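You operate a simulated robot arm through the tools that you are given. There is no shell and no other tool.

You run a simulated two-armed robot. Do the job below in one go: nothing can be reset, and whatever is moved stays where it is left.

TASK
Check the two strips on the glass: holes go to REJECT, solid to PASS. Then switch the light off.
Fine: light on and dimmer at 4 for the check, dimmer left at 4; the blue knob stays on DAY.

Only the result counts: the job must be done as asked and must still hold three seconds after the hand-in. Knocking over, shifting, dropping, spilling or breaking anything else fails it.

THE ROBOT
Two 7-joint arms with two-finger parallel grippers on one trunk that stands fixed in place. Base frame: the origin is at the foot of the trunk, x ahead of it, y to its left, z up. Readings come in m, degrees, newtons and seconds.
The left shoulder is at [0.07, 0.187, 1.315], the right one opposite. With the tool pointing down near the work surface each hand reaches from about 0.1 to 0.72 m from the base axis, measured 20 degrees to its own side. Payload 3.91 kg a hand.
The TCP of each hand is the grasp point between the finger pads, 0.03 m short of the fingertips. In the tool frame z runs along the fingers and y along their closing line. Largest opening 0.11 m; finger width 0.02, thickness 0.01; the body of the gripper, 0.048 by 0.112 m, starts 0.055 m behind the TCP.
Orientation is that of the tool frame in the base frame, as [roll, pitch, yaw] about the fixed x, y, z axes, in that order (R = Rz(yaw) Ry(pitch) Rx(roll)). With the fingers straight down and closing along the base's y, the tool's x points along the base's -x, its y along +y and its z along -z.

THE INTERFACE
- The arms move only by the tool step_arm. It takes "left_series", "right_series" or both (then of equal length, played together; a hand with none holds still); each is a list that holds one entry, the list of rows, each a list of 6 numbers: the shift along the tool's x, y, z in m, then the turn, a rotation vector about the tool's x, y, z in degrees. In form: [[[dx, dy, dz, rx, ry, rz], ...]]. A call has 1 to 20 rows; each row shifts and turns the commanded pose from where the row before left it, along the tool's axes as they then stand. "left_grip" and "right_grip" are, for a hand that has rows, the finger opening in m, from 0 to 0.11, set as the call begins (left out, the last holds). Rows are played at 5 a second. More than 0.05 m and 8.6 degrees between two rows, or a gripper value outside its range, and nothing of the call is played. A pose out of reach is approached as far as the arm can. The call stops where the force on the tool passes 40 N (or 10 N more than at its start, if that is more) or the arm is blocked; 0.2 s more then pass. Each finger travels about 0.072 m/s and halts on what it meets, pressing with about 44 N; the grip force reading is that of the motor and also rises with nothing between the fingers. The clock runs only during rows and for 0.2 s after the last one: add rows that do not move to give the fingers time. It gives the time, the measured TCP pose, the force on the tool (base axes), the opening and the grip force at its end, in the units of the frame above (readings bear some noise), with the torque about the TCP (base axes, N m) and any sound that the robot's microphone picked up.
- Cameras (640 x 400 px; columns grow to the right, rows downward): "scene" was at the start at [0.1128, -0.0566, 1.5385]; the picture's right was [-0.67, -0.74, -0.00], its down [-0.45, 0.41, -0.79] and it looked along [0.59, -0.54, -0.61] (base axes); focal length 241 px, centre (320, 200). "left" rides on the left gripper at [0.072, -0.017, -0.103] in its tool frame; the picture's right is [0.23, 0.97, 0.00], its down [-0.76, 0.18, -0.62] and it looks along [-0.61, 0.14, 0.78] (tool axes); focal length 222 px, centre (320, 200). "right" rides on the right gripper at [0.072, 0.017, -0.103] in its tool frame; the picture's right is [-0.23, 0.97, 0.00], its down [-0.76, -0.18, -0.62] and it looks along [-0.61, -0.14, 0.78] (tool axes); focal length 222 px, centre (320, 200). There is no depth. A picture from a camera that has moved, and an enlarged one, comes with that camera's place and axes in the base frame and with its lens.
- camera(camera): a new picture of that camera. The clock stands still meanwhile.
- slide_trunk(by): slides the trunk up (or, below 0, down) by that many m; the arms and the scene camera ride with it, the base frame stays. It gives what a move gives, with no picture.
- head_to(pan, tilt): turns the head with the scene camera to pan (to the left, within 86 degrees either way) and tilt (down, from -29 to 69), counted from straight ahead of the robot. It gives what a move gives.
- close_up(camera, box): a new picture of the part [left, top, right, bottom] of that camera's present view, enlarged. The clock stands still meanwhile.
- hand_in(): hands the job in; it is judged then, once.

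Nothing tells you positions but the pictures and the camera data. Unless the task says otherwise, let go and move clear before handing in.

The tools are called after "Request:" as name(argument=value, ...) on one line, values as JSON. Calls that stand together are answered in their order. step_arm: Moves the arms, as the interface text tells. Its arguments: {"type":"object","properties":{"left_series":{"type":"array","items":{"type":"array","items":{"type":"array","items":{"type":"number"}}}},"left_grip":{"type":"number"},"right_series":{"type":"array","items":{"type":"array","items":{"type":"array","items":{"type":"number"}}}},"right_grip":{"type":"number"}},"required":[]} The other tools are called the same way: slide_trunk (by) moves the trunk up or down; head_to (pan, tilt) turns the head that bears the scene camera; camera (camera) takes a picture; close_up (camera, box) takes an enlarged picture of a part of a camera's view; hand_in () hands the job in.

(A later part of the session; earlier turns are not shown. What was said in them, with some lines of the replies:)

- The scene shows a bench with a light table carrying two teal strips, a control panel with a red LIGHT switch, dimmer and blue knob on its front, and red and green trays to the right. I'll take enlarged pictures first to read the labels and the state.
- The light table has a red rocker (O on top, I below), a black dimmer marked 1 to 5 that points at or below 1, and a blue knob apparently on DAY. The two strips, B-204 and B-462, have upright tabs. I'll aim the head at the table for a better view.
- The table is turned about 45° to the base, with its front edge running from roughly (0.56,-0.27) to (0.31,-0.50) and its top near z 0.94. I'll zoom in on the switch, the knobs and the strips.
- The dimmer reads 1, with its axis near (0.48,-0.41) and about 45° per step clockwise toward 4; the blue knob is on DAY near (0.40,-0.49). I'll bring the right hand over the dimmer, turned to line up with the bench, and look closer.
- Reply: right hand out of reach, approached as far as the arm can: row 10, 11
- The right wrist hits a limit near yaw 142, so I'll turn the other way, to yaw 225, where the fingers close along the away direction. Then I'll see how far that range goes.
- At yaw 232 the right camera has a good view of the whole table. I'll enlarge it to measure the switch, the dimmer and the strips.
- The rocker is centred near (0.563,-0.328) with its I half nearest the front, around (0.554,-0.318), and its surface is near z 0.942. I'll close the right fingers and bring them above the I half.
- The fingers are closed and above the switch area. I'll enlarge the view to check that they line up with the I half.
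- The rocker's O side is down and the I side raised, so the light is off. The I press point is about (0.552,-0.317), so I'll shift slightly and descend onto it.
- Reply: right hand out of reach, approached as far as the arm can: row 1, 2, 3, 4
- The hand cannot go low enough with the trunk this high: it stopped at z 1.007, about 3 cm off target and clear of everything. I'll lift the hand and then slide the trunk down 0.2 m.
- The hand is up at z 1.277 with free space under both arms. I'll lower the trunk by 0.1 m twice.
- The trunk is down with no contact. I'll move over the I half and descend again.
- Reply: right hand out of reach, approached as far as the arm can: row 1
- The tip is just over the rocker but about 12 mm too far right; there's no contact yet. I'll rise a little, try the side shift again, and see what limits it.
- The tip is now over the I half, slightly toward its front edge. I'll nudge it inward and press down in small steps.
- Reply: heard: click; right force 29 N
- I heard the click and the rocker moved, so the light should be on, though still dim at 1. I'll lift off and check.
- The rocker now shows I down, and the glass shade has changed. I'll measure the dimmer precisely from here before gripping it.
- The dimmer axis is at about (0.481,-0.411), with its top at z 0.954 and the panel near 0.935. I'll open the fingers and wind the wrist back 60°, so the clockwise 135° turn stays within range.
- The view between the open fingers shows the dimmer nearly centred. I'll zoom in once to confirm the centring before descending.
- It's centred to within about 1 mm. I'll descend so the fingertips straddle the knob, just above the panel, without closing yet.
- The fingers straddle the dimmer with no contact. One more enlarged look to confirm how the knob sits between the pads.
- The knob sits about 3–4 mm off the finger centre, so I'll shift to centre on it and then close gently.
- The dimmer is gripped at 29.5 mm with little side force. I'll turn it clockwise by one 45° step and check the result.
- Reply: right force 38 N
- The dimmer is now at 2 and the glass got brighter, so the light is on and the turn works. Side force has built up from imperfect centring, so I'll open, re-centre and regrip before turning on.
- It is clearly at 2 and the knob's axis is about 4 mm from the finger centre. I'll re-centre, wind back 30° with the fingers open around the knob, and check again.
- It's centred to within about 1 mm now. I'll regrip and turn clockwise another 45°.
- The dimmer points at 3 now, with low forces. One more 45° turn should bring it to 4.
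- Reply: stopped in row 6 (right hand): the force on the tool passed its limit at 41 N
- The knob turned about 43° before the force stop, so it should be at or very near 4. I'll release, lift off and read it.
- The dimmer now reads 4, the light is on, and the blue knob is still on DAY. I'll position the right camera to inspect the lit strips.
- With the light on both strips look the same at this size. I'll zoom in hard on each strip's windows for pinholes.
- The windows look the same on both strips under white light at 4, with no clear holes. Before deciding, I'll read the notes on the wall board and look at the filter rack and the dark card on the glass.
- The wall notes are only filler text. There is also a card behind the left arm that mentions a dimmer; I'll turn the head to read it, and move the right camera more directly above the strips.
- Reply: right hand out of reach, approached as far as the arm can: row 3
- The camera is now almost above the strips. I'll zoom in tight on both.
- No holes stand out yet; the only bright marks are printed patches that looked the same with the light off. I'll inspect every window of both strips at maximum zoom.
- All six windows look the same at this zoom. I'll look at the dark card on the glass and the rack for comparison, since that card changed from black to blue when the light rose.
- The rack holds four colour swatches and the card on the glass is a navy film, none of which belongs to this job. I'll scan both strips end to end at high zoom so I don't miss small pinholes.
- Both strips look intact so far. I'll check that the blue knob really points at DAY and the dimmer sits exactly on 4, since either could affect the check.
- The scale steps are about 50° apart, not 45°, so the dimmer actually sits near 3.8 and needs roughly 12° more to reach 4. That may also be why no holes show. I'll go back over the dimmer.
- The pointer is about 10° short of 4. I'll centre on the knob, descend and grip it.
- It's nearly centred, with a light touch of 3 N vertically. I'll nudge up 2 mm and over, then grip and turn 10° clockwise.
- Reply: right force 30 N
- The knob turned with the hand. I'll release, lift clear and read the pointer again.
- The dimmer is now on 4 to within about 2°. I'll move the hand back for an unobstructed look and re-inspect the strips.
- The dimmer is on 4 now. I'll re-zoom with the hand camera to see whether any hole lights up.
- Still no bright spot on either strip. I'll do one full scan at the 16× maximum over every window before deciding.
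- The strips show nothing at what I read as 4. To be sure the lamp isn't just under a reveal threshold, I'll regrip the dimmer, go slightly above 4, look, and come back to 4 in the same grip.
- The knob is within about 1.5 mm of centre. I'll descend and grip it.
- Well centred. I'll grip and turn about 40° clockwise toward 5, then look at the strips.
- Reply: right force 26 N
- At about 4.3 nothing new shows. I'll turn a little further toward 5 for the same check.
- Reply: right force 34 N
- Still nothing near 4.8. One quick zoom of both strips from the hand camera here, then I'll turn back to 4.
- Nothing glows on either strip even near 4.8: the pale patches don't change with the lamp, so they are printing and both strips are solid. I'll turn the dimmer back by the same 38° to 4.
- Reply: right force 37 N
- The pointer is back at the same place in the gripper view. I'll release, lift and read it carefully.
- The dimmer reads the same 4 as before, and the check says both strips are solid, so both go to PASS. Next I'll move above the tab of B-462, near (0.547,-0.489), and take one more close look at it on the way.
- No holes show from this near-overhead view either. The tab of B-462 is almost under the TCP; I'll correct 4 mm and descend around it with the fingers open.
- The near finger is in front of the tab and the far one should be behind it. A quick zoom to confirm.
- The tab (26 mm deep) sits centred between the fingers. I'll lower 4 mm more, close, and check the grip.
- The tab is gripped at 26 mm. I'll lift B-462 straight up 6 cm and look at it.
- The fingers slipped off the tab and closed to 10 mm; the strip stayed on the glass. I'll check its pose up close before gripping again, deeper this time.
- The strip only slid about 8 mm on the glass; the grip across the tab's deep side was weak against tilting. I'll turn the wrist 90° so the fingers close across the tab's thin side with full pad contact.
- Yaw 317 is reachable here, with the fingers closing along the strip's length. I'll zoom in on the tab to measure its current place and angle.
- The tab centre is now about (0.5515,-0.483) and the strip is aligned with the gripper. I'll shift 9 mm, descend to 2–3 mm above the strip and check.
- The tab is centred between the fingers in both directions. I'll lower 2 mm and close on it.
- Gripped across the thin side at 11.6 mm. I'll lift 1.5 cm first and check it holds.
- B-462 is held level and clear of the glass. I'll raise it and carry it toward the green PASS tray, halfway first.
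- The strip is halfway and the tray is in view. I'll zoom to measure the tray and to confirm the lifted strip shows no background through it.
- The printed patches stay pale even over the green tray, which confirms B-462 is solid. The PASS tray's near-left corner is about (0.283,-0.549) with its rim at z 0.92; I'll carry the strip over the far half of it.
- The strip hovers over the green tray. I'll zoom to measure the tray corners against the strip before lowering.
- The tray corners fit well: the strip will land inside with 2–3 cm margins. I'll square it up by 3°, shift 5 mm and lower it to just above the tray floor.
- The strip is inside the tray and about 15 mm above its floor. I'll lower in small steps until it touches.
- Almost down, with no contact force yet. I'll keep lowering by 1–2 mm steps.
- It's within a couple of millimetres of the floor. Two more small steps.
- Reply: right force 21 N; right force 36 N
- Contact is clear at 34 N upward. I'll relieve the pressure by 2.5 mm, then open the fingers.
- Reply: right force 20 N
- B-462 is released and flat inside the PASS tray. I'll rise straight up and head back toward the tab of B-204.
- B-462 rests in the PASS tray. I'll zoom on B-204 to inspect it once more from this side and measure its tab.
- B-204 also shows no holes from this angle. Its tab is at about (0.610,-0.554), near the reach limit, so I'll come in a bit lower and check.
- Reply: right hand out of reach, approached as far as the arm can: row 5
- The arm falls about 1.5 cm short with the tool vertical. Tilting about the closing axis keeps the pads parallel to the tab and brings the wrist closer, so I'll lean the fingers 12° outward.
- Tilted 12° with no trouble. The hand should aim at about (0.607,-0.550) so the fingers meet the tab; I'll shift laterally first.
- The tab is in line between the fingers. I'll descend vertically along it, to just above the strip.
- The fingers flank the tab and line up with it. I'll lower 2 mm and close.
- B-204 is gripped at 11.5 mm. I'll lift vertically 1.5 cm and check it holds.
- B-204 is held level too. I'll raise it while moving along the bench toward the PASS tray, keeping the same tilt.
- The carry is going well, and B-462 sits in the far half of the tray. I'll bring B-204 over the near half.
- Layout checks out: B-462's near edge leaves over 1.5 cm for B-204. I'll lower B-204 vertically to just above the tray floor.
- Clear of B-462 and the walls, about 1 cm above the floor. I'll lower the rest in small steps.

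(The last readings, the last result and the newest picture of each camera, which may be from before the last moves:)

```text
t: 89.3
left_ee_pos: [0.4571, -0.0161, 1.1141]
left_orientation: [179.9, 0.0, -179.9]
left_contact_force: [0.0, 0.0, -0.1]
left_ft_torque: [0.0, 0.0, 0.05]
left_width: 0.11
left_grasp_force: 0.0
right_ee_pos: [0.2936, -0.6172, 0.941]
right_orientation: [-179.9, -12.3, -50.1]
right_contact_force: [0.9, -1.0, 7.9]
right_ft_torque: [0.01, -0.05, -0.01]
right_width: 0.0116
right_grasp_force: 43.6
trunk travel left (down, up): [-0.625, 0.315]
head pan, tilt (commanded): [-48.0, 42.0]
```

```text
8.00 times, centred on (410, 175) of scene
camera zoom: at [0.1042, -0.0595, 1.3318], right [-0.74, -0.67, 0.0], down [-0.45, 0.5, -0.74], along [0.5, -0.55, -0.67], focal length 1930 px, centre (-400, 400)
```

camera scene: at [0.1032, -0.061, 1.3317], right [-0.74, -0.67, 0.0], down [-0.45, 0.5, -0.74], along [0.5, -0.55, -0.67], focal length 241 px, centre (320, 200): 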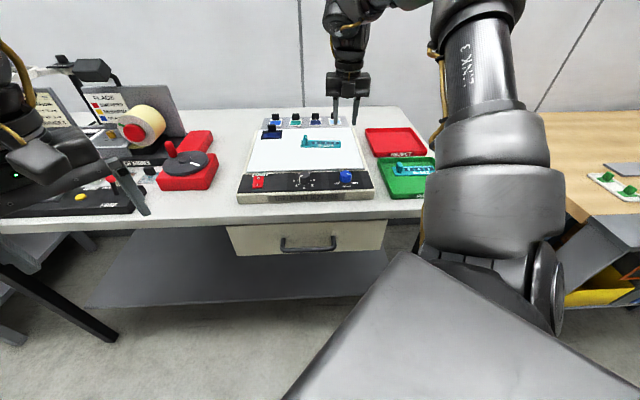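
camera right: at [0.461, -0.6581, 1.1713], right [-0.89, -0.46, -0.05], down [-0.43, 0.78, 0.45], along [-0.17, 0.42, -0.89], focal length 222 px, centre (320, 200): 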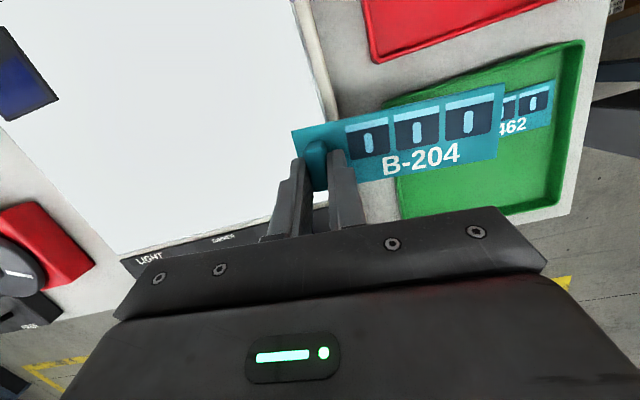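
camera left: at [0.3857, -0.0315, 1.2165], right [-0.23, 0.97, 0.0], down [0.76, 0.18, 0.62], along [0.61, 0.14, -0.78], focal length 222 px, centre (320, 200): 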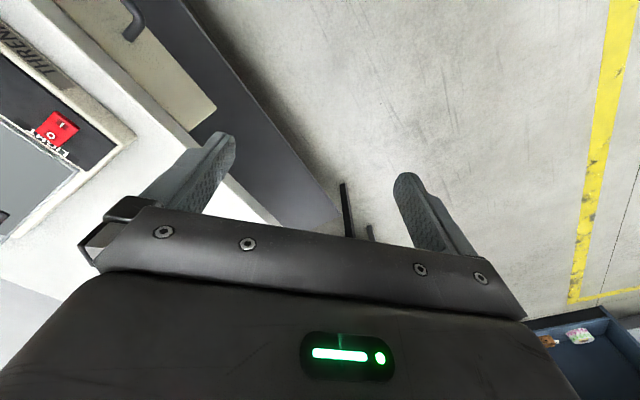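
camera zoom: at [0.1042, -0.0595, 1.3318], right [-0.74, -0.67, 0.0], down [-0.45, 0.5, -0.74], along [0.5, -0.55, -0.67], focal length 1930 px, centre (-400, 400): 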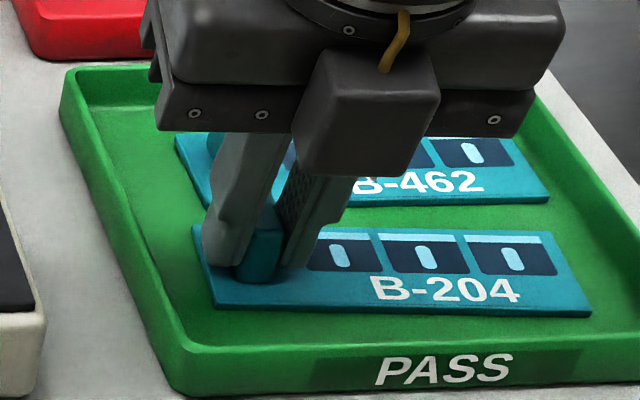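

The strip is touching the floor at about 8 N. I'll open the fingers and release it.

Request:
step_arm(right_series=[[[0, 0, 0, 0, 0, 0], [0, 0, 0, 0, 0, 0], [0, 0, 0, 0, 0, 0]]], right_grip=0.035)

Request:
close_up(camera="scene", box=[380, 150, 440, 200])

Request:
close_up(camera="right", box=[240, 10, 520, 220])

```text
t: 90.1
left_ee_pos: [0.4562, -0.0166, 1.113]
left_orientation: [180.0, -0.1, -180.0]
left_contact_force: [-0.1, -0.4, -0.2]
left_ft_torque: [0.02, -0.01, 0.03]
left_width: 0.1098
left_grasp_force: 0.1
right_ee_pos: [0.2952, -0.6157, 0.9397]
right_orientation: [-179.8, -12.3, -50.0]
right_contact_force: [0.7, 0.5, -0.3]
right_ft_torque: [-0.03, -0.01, -0.02]
right_width: 0.0349
right_grasp_force: 0.0
trunk travel left (down, up): [-0.625, 0.315]
head pan, tilt (commanded): [-48.0, 42.0]
```

```text
8.00 times, centred on (410, 175) of scene
camera zoom: at [0.1048, -0.0604, 1.3316], right [-0.74, -0.67, 0.0], down [-0.45, 0.5, -0.74], along [0.5, -0.55, -0.67], focal length 1930 px, centre (-400, 400)
```

zoom: 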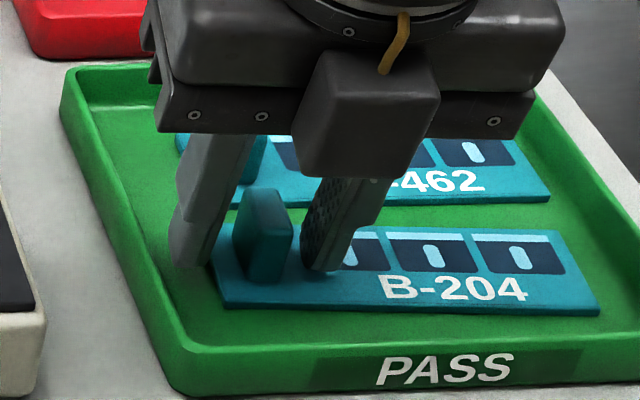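

```text
1.90 times, centred on (380, 115) of right
camera zoom: at [0.3134, -0.665, 1.0565], right [-0.89, -0.46, -0.05], down [-0.43, 0.78, 0.45], along [-0.16, 0.42, -0.89], focal length 423 px, centre (206, 362)
```

zoom: 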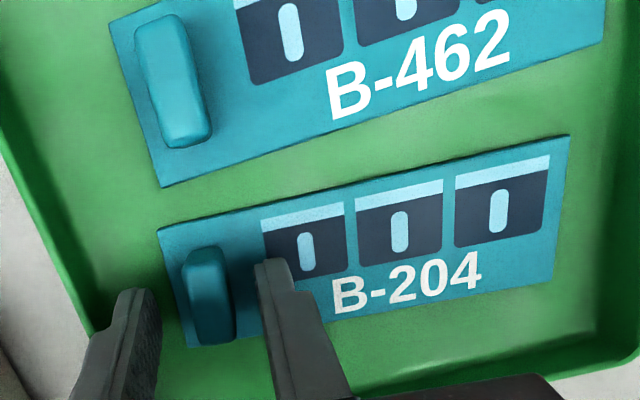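

Both strips now lie in the PASS tray. I'll back out along the fingers, straighten the wrist, and then go switch the light off.

Request:
step_arm(right_series=[[[0, 0, -0.02, 0, 0, 0], [0, 0, -0.03, 0, 0, 0], [0, 0, -0.035, 0, 0, 0], [0, 0, -0.035, 0, 0, 0], [0, 0, 0, 0, -6, 0], [0, 0, 0, 0, -6.2, 0], [0, 0, 0, 0, 0, 8.4], [0, 0, 0, 0, 0, 8.4], [0, 0, 0, 0, 0, 8.4], [0, 0, 0, 0, 0, 8.4], [0, 0, 0, 0, 0, 8.4], [0, 0, 0, 0, 0, 8.4], [0, 0, 0, 0, 0, 8.4], [0, 0, 0, 0, 0, 8.4], [0, 0, 0, 0, 0, 8.4], [0, 0, 0, 0, 0, 8.4], [0, 0, 0, 0, 0, 0]]])

Request:
camera(camera="scene")

Request:
camera(camera="right")

```text
t: 93.7
left_ee_pos: [0.4567, -0.0169, 1.1124]
left_orientation: [180.0, 0.0, 179.9]
left_contact_force: [0.0, 1.3, 0.2]
left_ft_torque: [0.01, 0.0, -0.02]
left_width: 0.11
left_grasp_force: 0.1
right_ee_pos: [0.2765, -0.5969, 1.058]
right_orientation: [-179.9, 0.2, -134.1]
right_contact_force: [-0.1, 0.9, 0.5]
right_ft_torque: [-0.01, -0.01, -0.02]
right_width: 0.0353
right_grasp_force: 0.0
trunk travel left (down, up): [-0.625, 0.315]
head pan, tilt (commanded): [-48.0, 42.0]
```

```text
taken
camera scene: at [0.1047, -0.0602, 1.3316], right [-0.74, -0.67, 0.0], down [-0.45, 0.5, -0.74], along [0.5, -0.55, -0.67], focal length 241 px, centre (320, 200)
```

scene: 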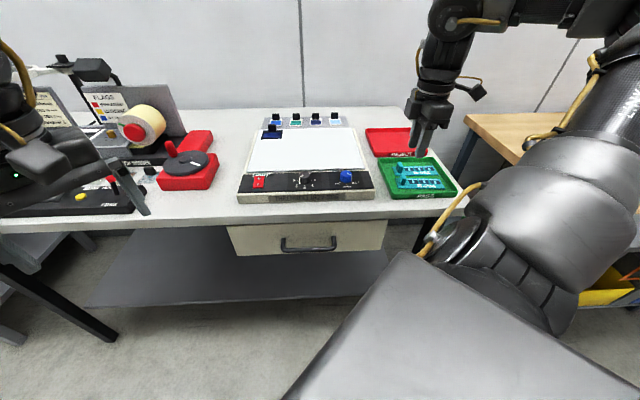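

```text
taken
camera right: at [0.2153, -0.6366, 1.1605], right [-0.54, 0.84, 0.0], down [0.66, 0.42, 0.63], along [0.53, 0.34, -0.78], focal length 222 px, centre (320, 200)
```

right: 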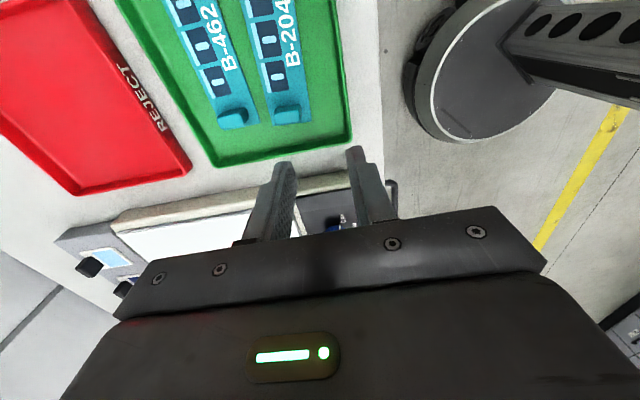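

Both strips sit flat in the green tray and the hand is clear. Now I'll close the fingers and travel back to the light switch.

Request:
step_arm(right_series=[[[-0.0416, -0.0027, 0, 0, 0, 0], [-0.0416, -0.0027, 0, 0, 0, 0], [-0.0416, -0.0027, 0, 0, 0, 0], [-0.0416, -0.0027, 0, 0, 0, 0], [-0.0416, -0.0027, 0, 0, 0, 0], [-0.0416, -0.0027, 0, 0, 0, 0], [-0.0416, -0.0027, 0.0, 0, 0, 0], [0, 0, 0.03, 0, 0, 0], [0, 0, 0, 0, 0, 0]]], right_grip=0.0)

Request:
close_up(camera="scene", box=[375, 145, 465, 205])

Request:
camera(camera="right")

```text
t: 95.7
left_ee_pos: [0.4562, -0.0163, 1.1142]
left_orientation: [180.0, 0.0, -180.0]
left_contact_force: [-0.3, 0.2, 0.0]
left_ft_torque: [-0.03, -0.02, -0.05]
left_width: 0.11
left_grasp_force: 0.1
right_ee_pos: [0.4931, -0.4008, 1.0286]
right_orientation: [-180.0, 0.1, -134.1]
right_contact_force: [0.2, 0.3, -0.2]
right_ft_torque: [0.02, -0.01, 0.03]
right_width: 0.0002
right_grasp_force: 38.5
trunk travel left (down, up): [-0.625, 0.315]
head pan, tilt (commanded): [-48.0, 42.0]
```

```text
6.67 times, centred on (420, 175) of scene
camera zoom: at [0.1045, -0.0595, 1.3317], right [-0.74, -0.67, 0.0], down [-0.45, 0.5, -0.74], along [0.5, -0.55, -0.67], focal length 1608 px, centre (-347, 367)
```

zoom: 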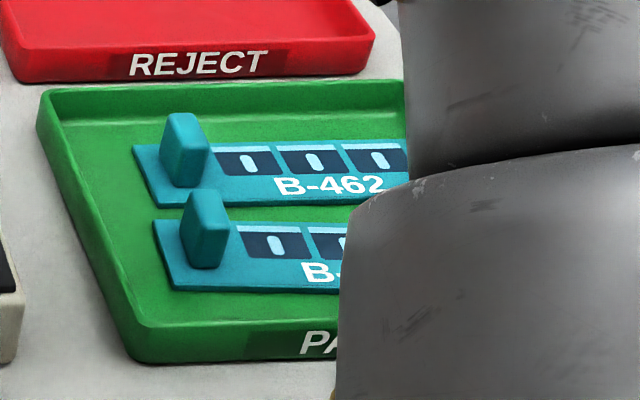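

```text
taken
camera right: at [0.4305, -0.4401, 1.132], right [-0.54, 0.84, 0.0], down [0.65, 0.42, 0.63], along [0.53, 0.34, -0.78], focal length 222 px, centre (320, 200)
```

right: 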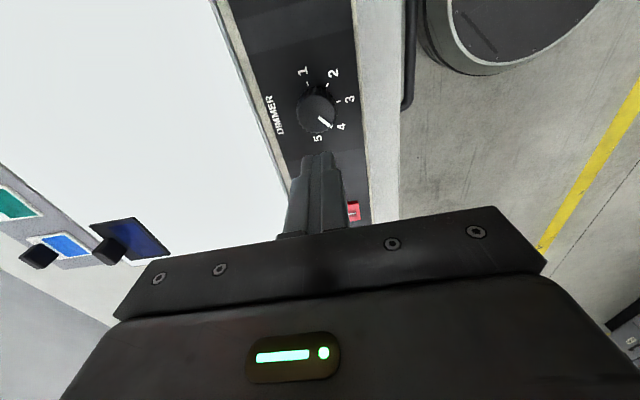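

I'm past the dimmer with clearance. Next I'll go over the O half, at about (0.572,-0.337), staying above the panel.

Request:
step_arm(right_series=[[[-0.0336, -0.0041, 0, 0, 0, 0], [0, 0, 0.025, 0, 0, 0], [-0.0336, -0.0041, 0, 0, 0, 0], [-0.0335, -0.0041, 0, 0, 0, 0], [0, 0, 0, 0, 0, 0]]])

Request:
close_up(camera="right", box=[240, 70, 400, 190])

Request:
close_up(camera="scene", box=[230, 140, 310, 205])

```text
t: 96.9
left_ee_pos: [0.4553, -0.017, 1.1159]
left_orientation: [179.9, 0.0, 179.9]
left_contact_force: [0.7, -0.2, 0.2]
left_ft_torque: [0.0, -0.02, -0.01]
left_width: 0.11
left_grasp_force: 0.0
right_ee_pos: [0.5706, -0.3385, 1.0029]
right_orientation: [-179.8, 0.3, -133.9]
right_contact_force: [-0.4, 0.4, 0.0]
right_ft_torque: [0.01, -0.04, 0.01]
right_width: 0.0
right_grasp_force: 37.8
trunk travel left (down, up): [-0.625, 0.315]
head pan, tilt (commanded): [-48.0, 42.0]
```

```text
3.33 times, centred on (320, 130) of right
camera zoom: at [0.508, -0.3774, 1.1064], right [-0.54, 0.84, 0.0], down [0.65, 0.42, 0.63], along [0.53, 0.34, -0.78], focal length 740 px, centre (320, 433)
```

zoom: 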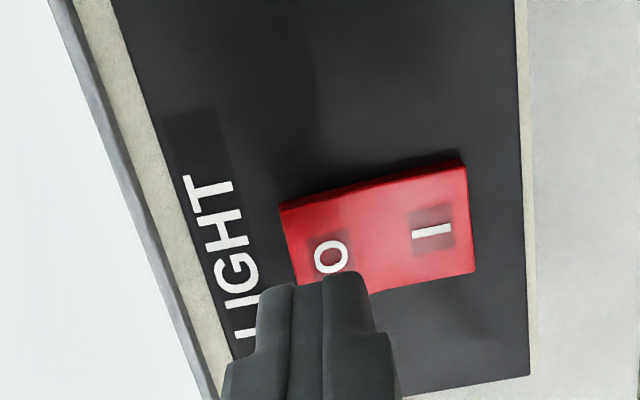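

```text
6.15 times, centred on (270, 172) of scene
camera zoom: at [0.1028, -0.061, 1.3318], right [-0.74, -0.67, 0.0], down [-0.45, 0.5, -0.74], along [0.5, -0.55, -0.67], focal length 1484 px, centre (628, 369)
```

zoom: 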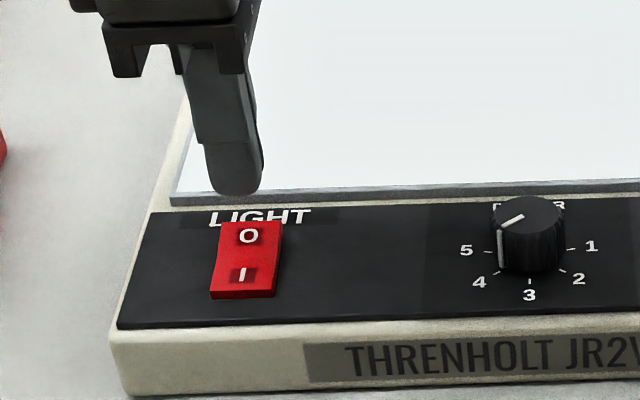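

The closed fingertips are right over the O half. I'll press down in small steps until it clicks.

Request:
step_arm(right_series=[[[0, 0, 0.014, 0, 0, 0], [0, 0, 0.004, 0, 0, 0], [0, 0, 0.004, 0, 0, 0], [0, 0, 0.003, 0, 0, 0], [0, 0, 0.002, 0, 0, 0], [0, 0, 0, 0, 0, 0]]])

Request:
close_up(camera="scene", box=[230, 110, 380, 205])

```text
t: 98.3
left_ee_pos: [0.4574, -0.0163, 1.1141]
left_orientation: [179.9, 0.0, 179.9]
left_contact_force: [0.2, -1.3, 0.8]
left_ft_torque: [0.0, 0.01, -0.02]
left_width: 0.1096
left_grasp_force: 0.1
right_ee_pos: [0.5711, -0.3366, 0.9763]
right_orientation: [-179.9, 0.2, -134.0]
right_contact_force: [3.2, -2.8, 7.5]
right_ft_torque: [-0.03, -0.07, 0.02]
right_width: 0.0
right_grasp_force: 37.7
trunk travel left (down, up): [-0.625, 0.315]
head pan, tilt (commanded): [-48.0, 42.0]
heard: click
```

```text
4.21 times, centred on (305, 158) of scene
camera zoom: at [0.1045, -0.0601, 1.3318], right [-0.74, -0.67, 0.0], down [-0.45, 0.5, -0.74], along [0.5, -0.55, -0.67], focal length 1016 px, centre (383, 379)
```

zoom: 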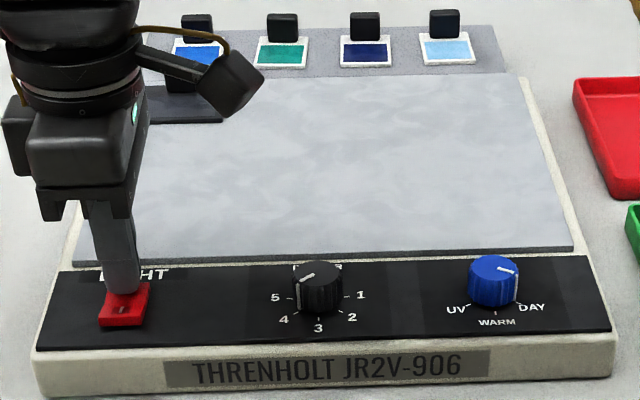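

Click heard and the glass has gone dark grey, so the light is off. I'll lift straight up, clear of the panel, and do a final check.

Request:
step_arm(right_series=[[[0, 0, -0.015, 0, 0, 0], [0, 0, -0.02, 0, 0, 0], [0.03, 0, -0.03, 0, 0, 0], [0.04, 0, -0.03, 0, 0, 0], [0.04, 0.0, -0.03, 0, 0, 0], [0, 0.04, -0.02, 0, 0, 0], [0, 0.04, -0.02, 0, 0, 0], [0, 0.04, -0.01, 0, 0, 0], [0, 0, 0, 0, 0, 0]]])

Request:
camera(camera="scene")

Request:
close_up(camera="scene", box=[230, 110, 380, 205])

Request:
close_up(camera="scene", box=[355, 115, 475, 205])

Request:
close_up(camera="scene", box=[285, 165, 330, 195])

```text
t: 100.3
left_ee_pos: [0.4579, -0.0164, 1.1134]
left_orientation: [-180.0, -0.1, 180.0]
left_contact_force: [0.2, -0.4, 0.0]
left_ft_torque: [-0.03, 0.01, -0.01]
left_width: 0.1103
left_grasp_force: 0.1
right_ee_pos: [0.4099, -0.3333, 1.1497]
right_orientation: [-179.9, 0.1, -134.1]
right_contact_force: [0.4, -0.4, -0.2]
right_ft_torque: [0.0, -0.02, 0.01]
right_width: 0.0
right_grasp_force: 37.8
trunk travel left (down, up): [-0.625, 0.315]
head pan, tilt (commanded): [-48.0, 42.0]
```

```text
taken
camera scene: at [0.1057, -0.0605, 1.3315], right [-0.74, -0.67, 0.0], down [-0.45, 0.5, -0.74], along [0.5, -0.55, -0.67], focal length 241 px, centre (320, 200)
```

scene: 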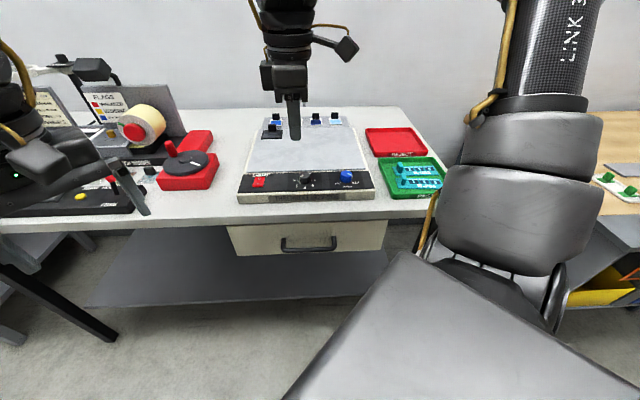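

```text
4.21 times, centred on (305, 158) of scene
camera zoom: at [0.1057, -0.0605, 1.3315], right [-0.74, -0.67, 0.0], down [-0.45, 0.5, -0.74], along [0.5, -0.55, -0.67], focal length 1016 px, centre (383, 379)
```

zoom: 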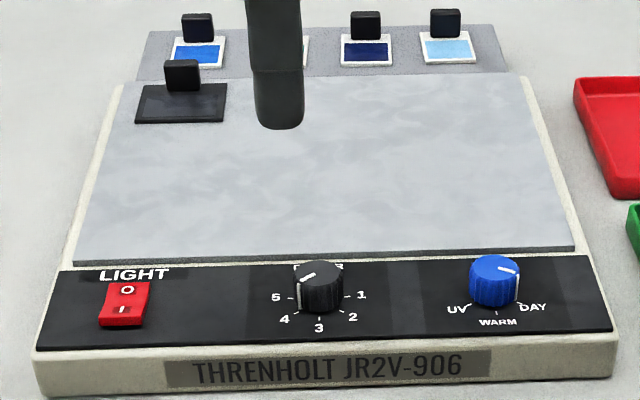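

```text
4.44 times, centred on (415, 160) of scene
camera zoom: at [0.1057, -0.0605, 1.3315], right [-0.74, -0.67, 0.0], down [-0.45, 0.5, -0.74], along [0.5, -0.55, -0.67], focal length 1072 px, centre (-102, 378)
```

zoom: 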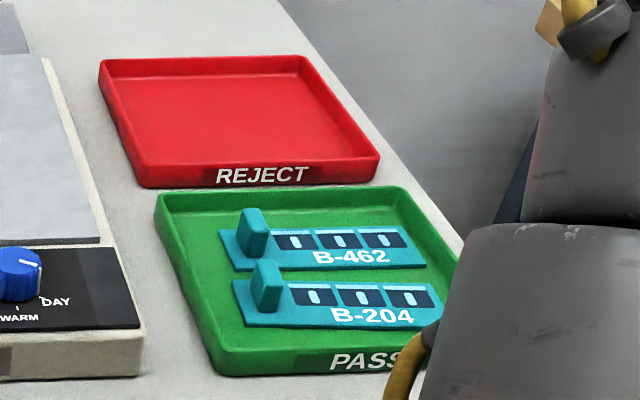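

```text
13.33 times, centred on (308, 180) of scene
camera zoom: at [0.1057, -0.0605, 1.3315], right [-0.74, -0.67, 0.0], down [-0.45, 0.5, -0.74], along [0.5, -0.55, -0.67], focal length 3216 px, centre (487, 467)
```

zoom: 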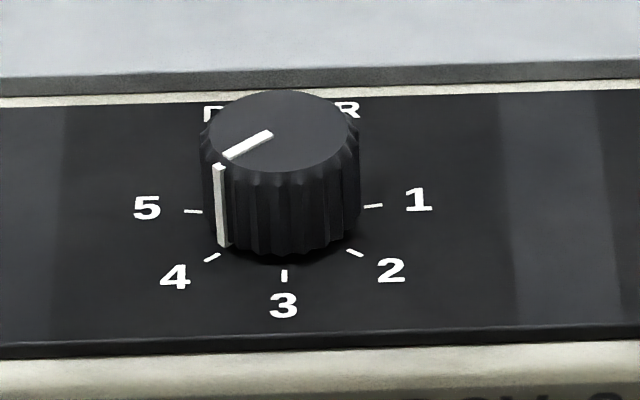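

The light is off, the dimmer is on 4, the blue knob is on DAY, and both strips lie flat in the PASS tray. Nothing else has moved and the hand is clear, so I'll hand in.

Request:
hand_in()

```text
The job is handed in.
```

I sorted both strips, B-204 and B-462, into PASS and switched the light off. I've handed the job in but haven't seen the result.

- **Check:** I looked at every window on both strips with the light on and the dimmer at 4. I saw no holes. The pale patches stayed the same at every light level, and on B-462 no green tray showed through them. I took them as printing and called both strips solid.
- **Confidence:** The two strips looked the same under every light level I tried. The call rests on seeing no holes; neither strip had any for comparison.
- **Dimmer:** I first stopped it short of 4 and corrected that. I also turned it up to nearly 5 for a moment to rule out a faint hole, then back. It now reads 4.
- **Handling:** My first grip on B-462 slipped, and it slid about 8 mm on the glass before I picked it up again.
- **End state:** The blue knob is untouched on DAY. I saw nothing else moved, and both hands are clear of the bench. The trunk is 0.2 m lower than at the start, for reach.
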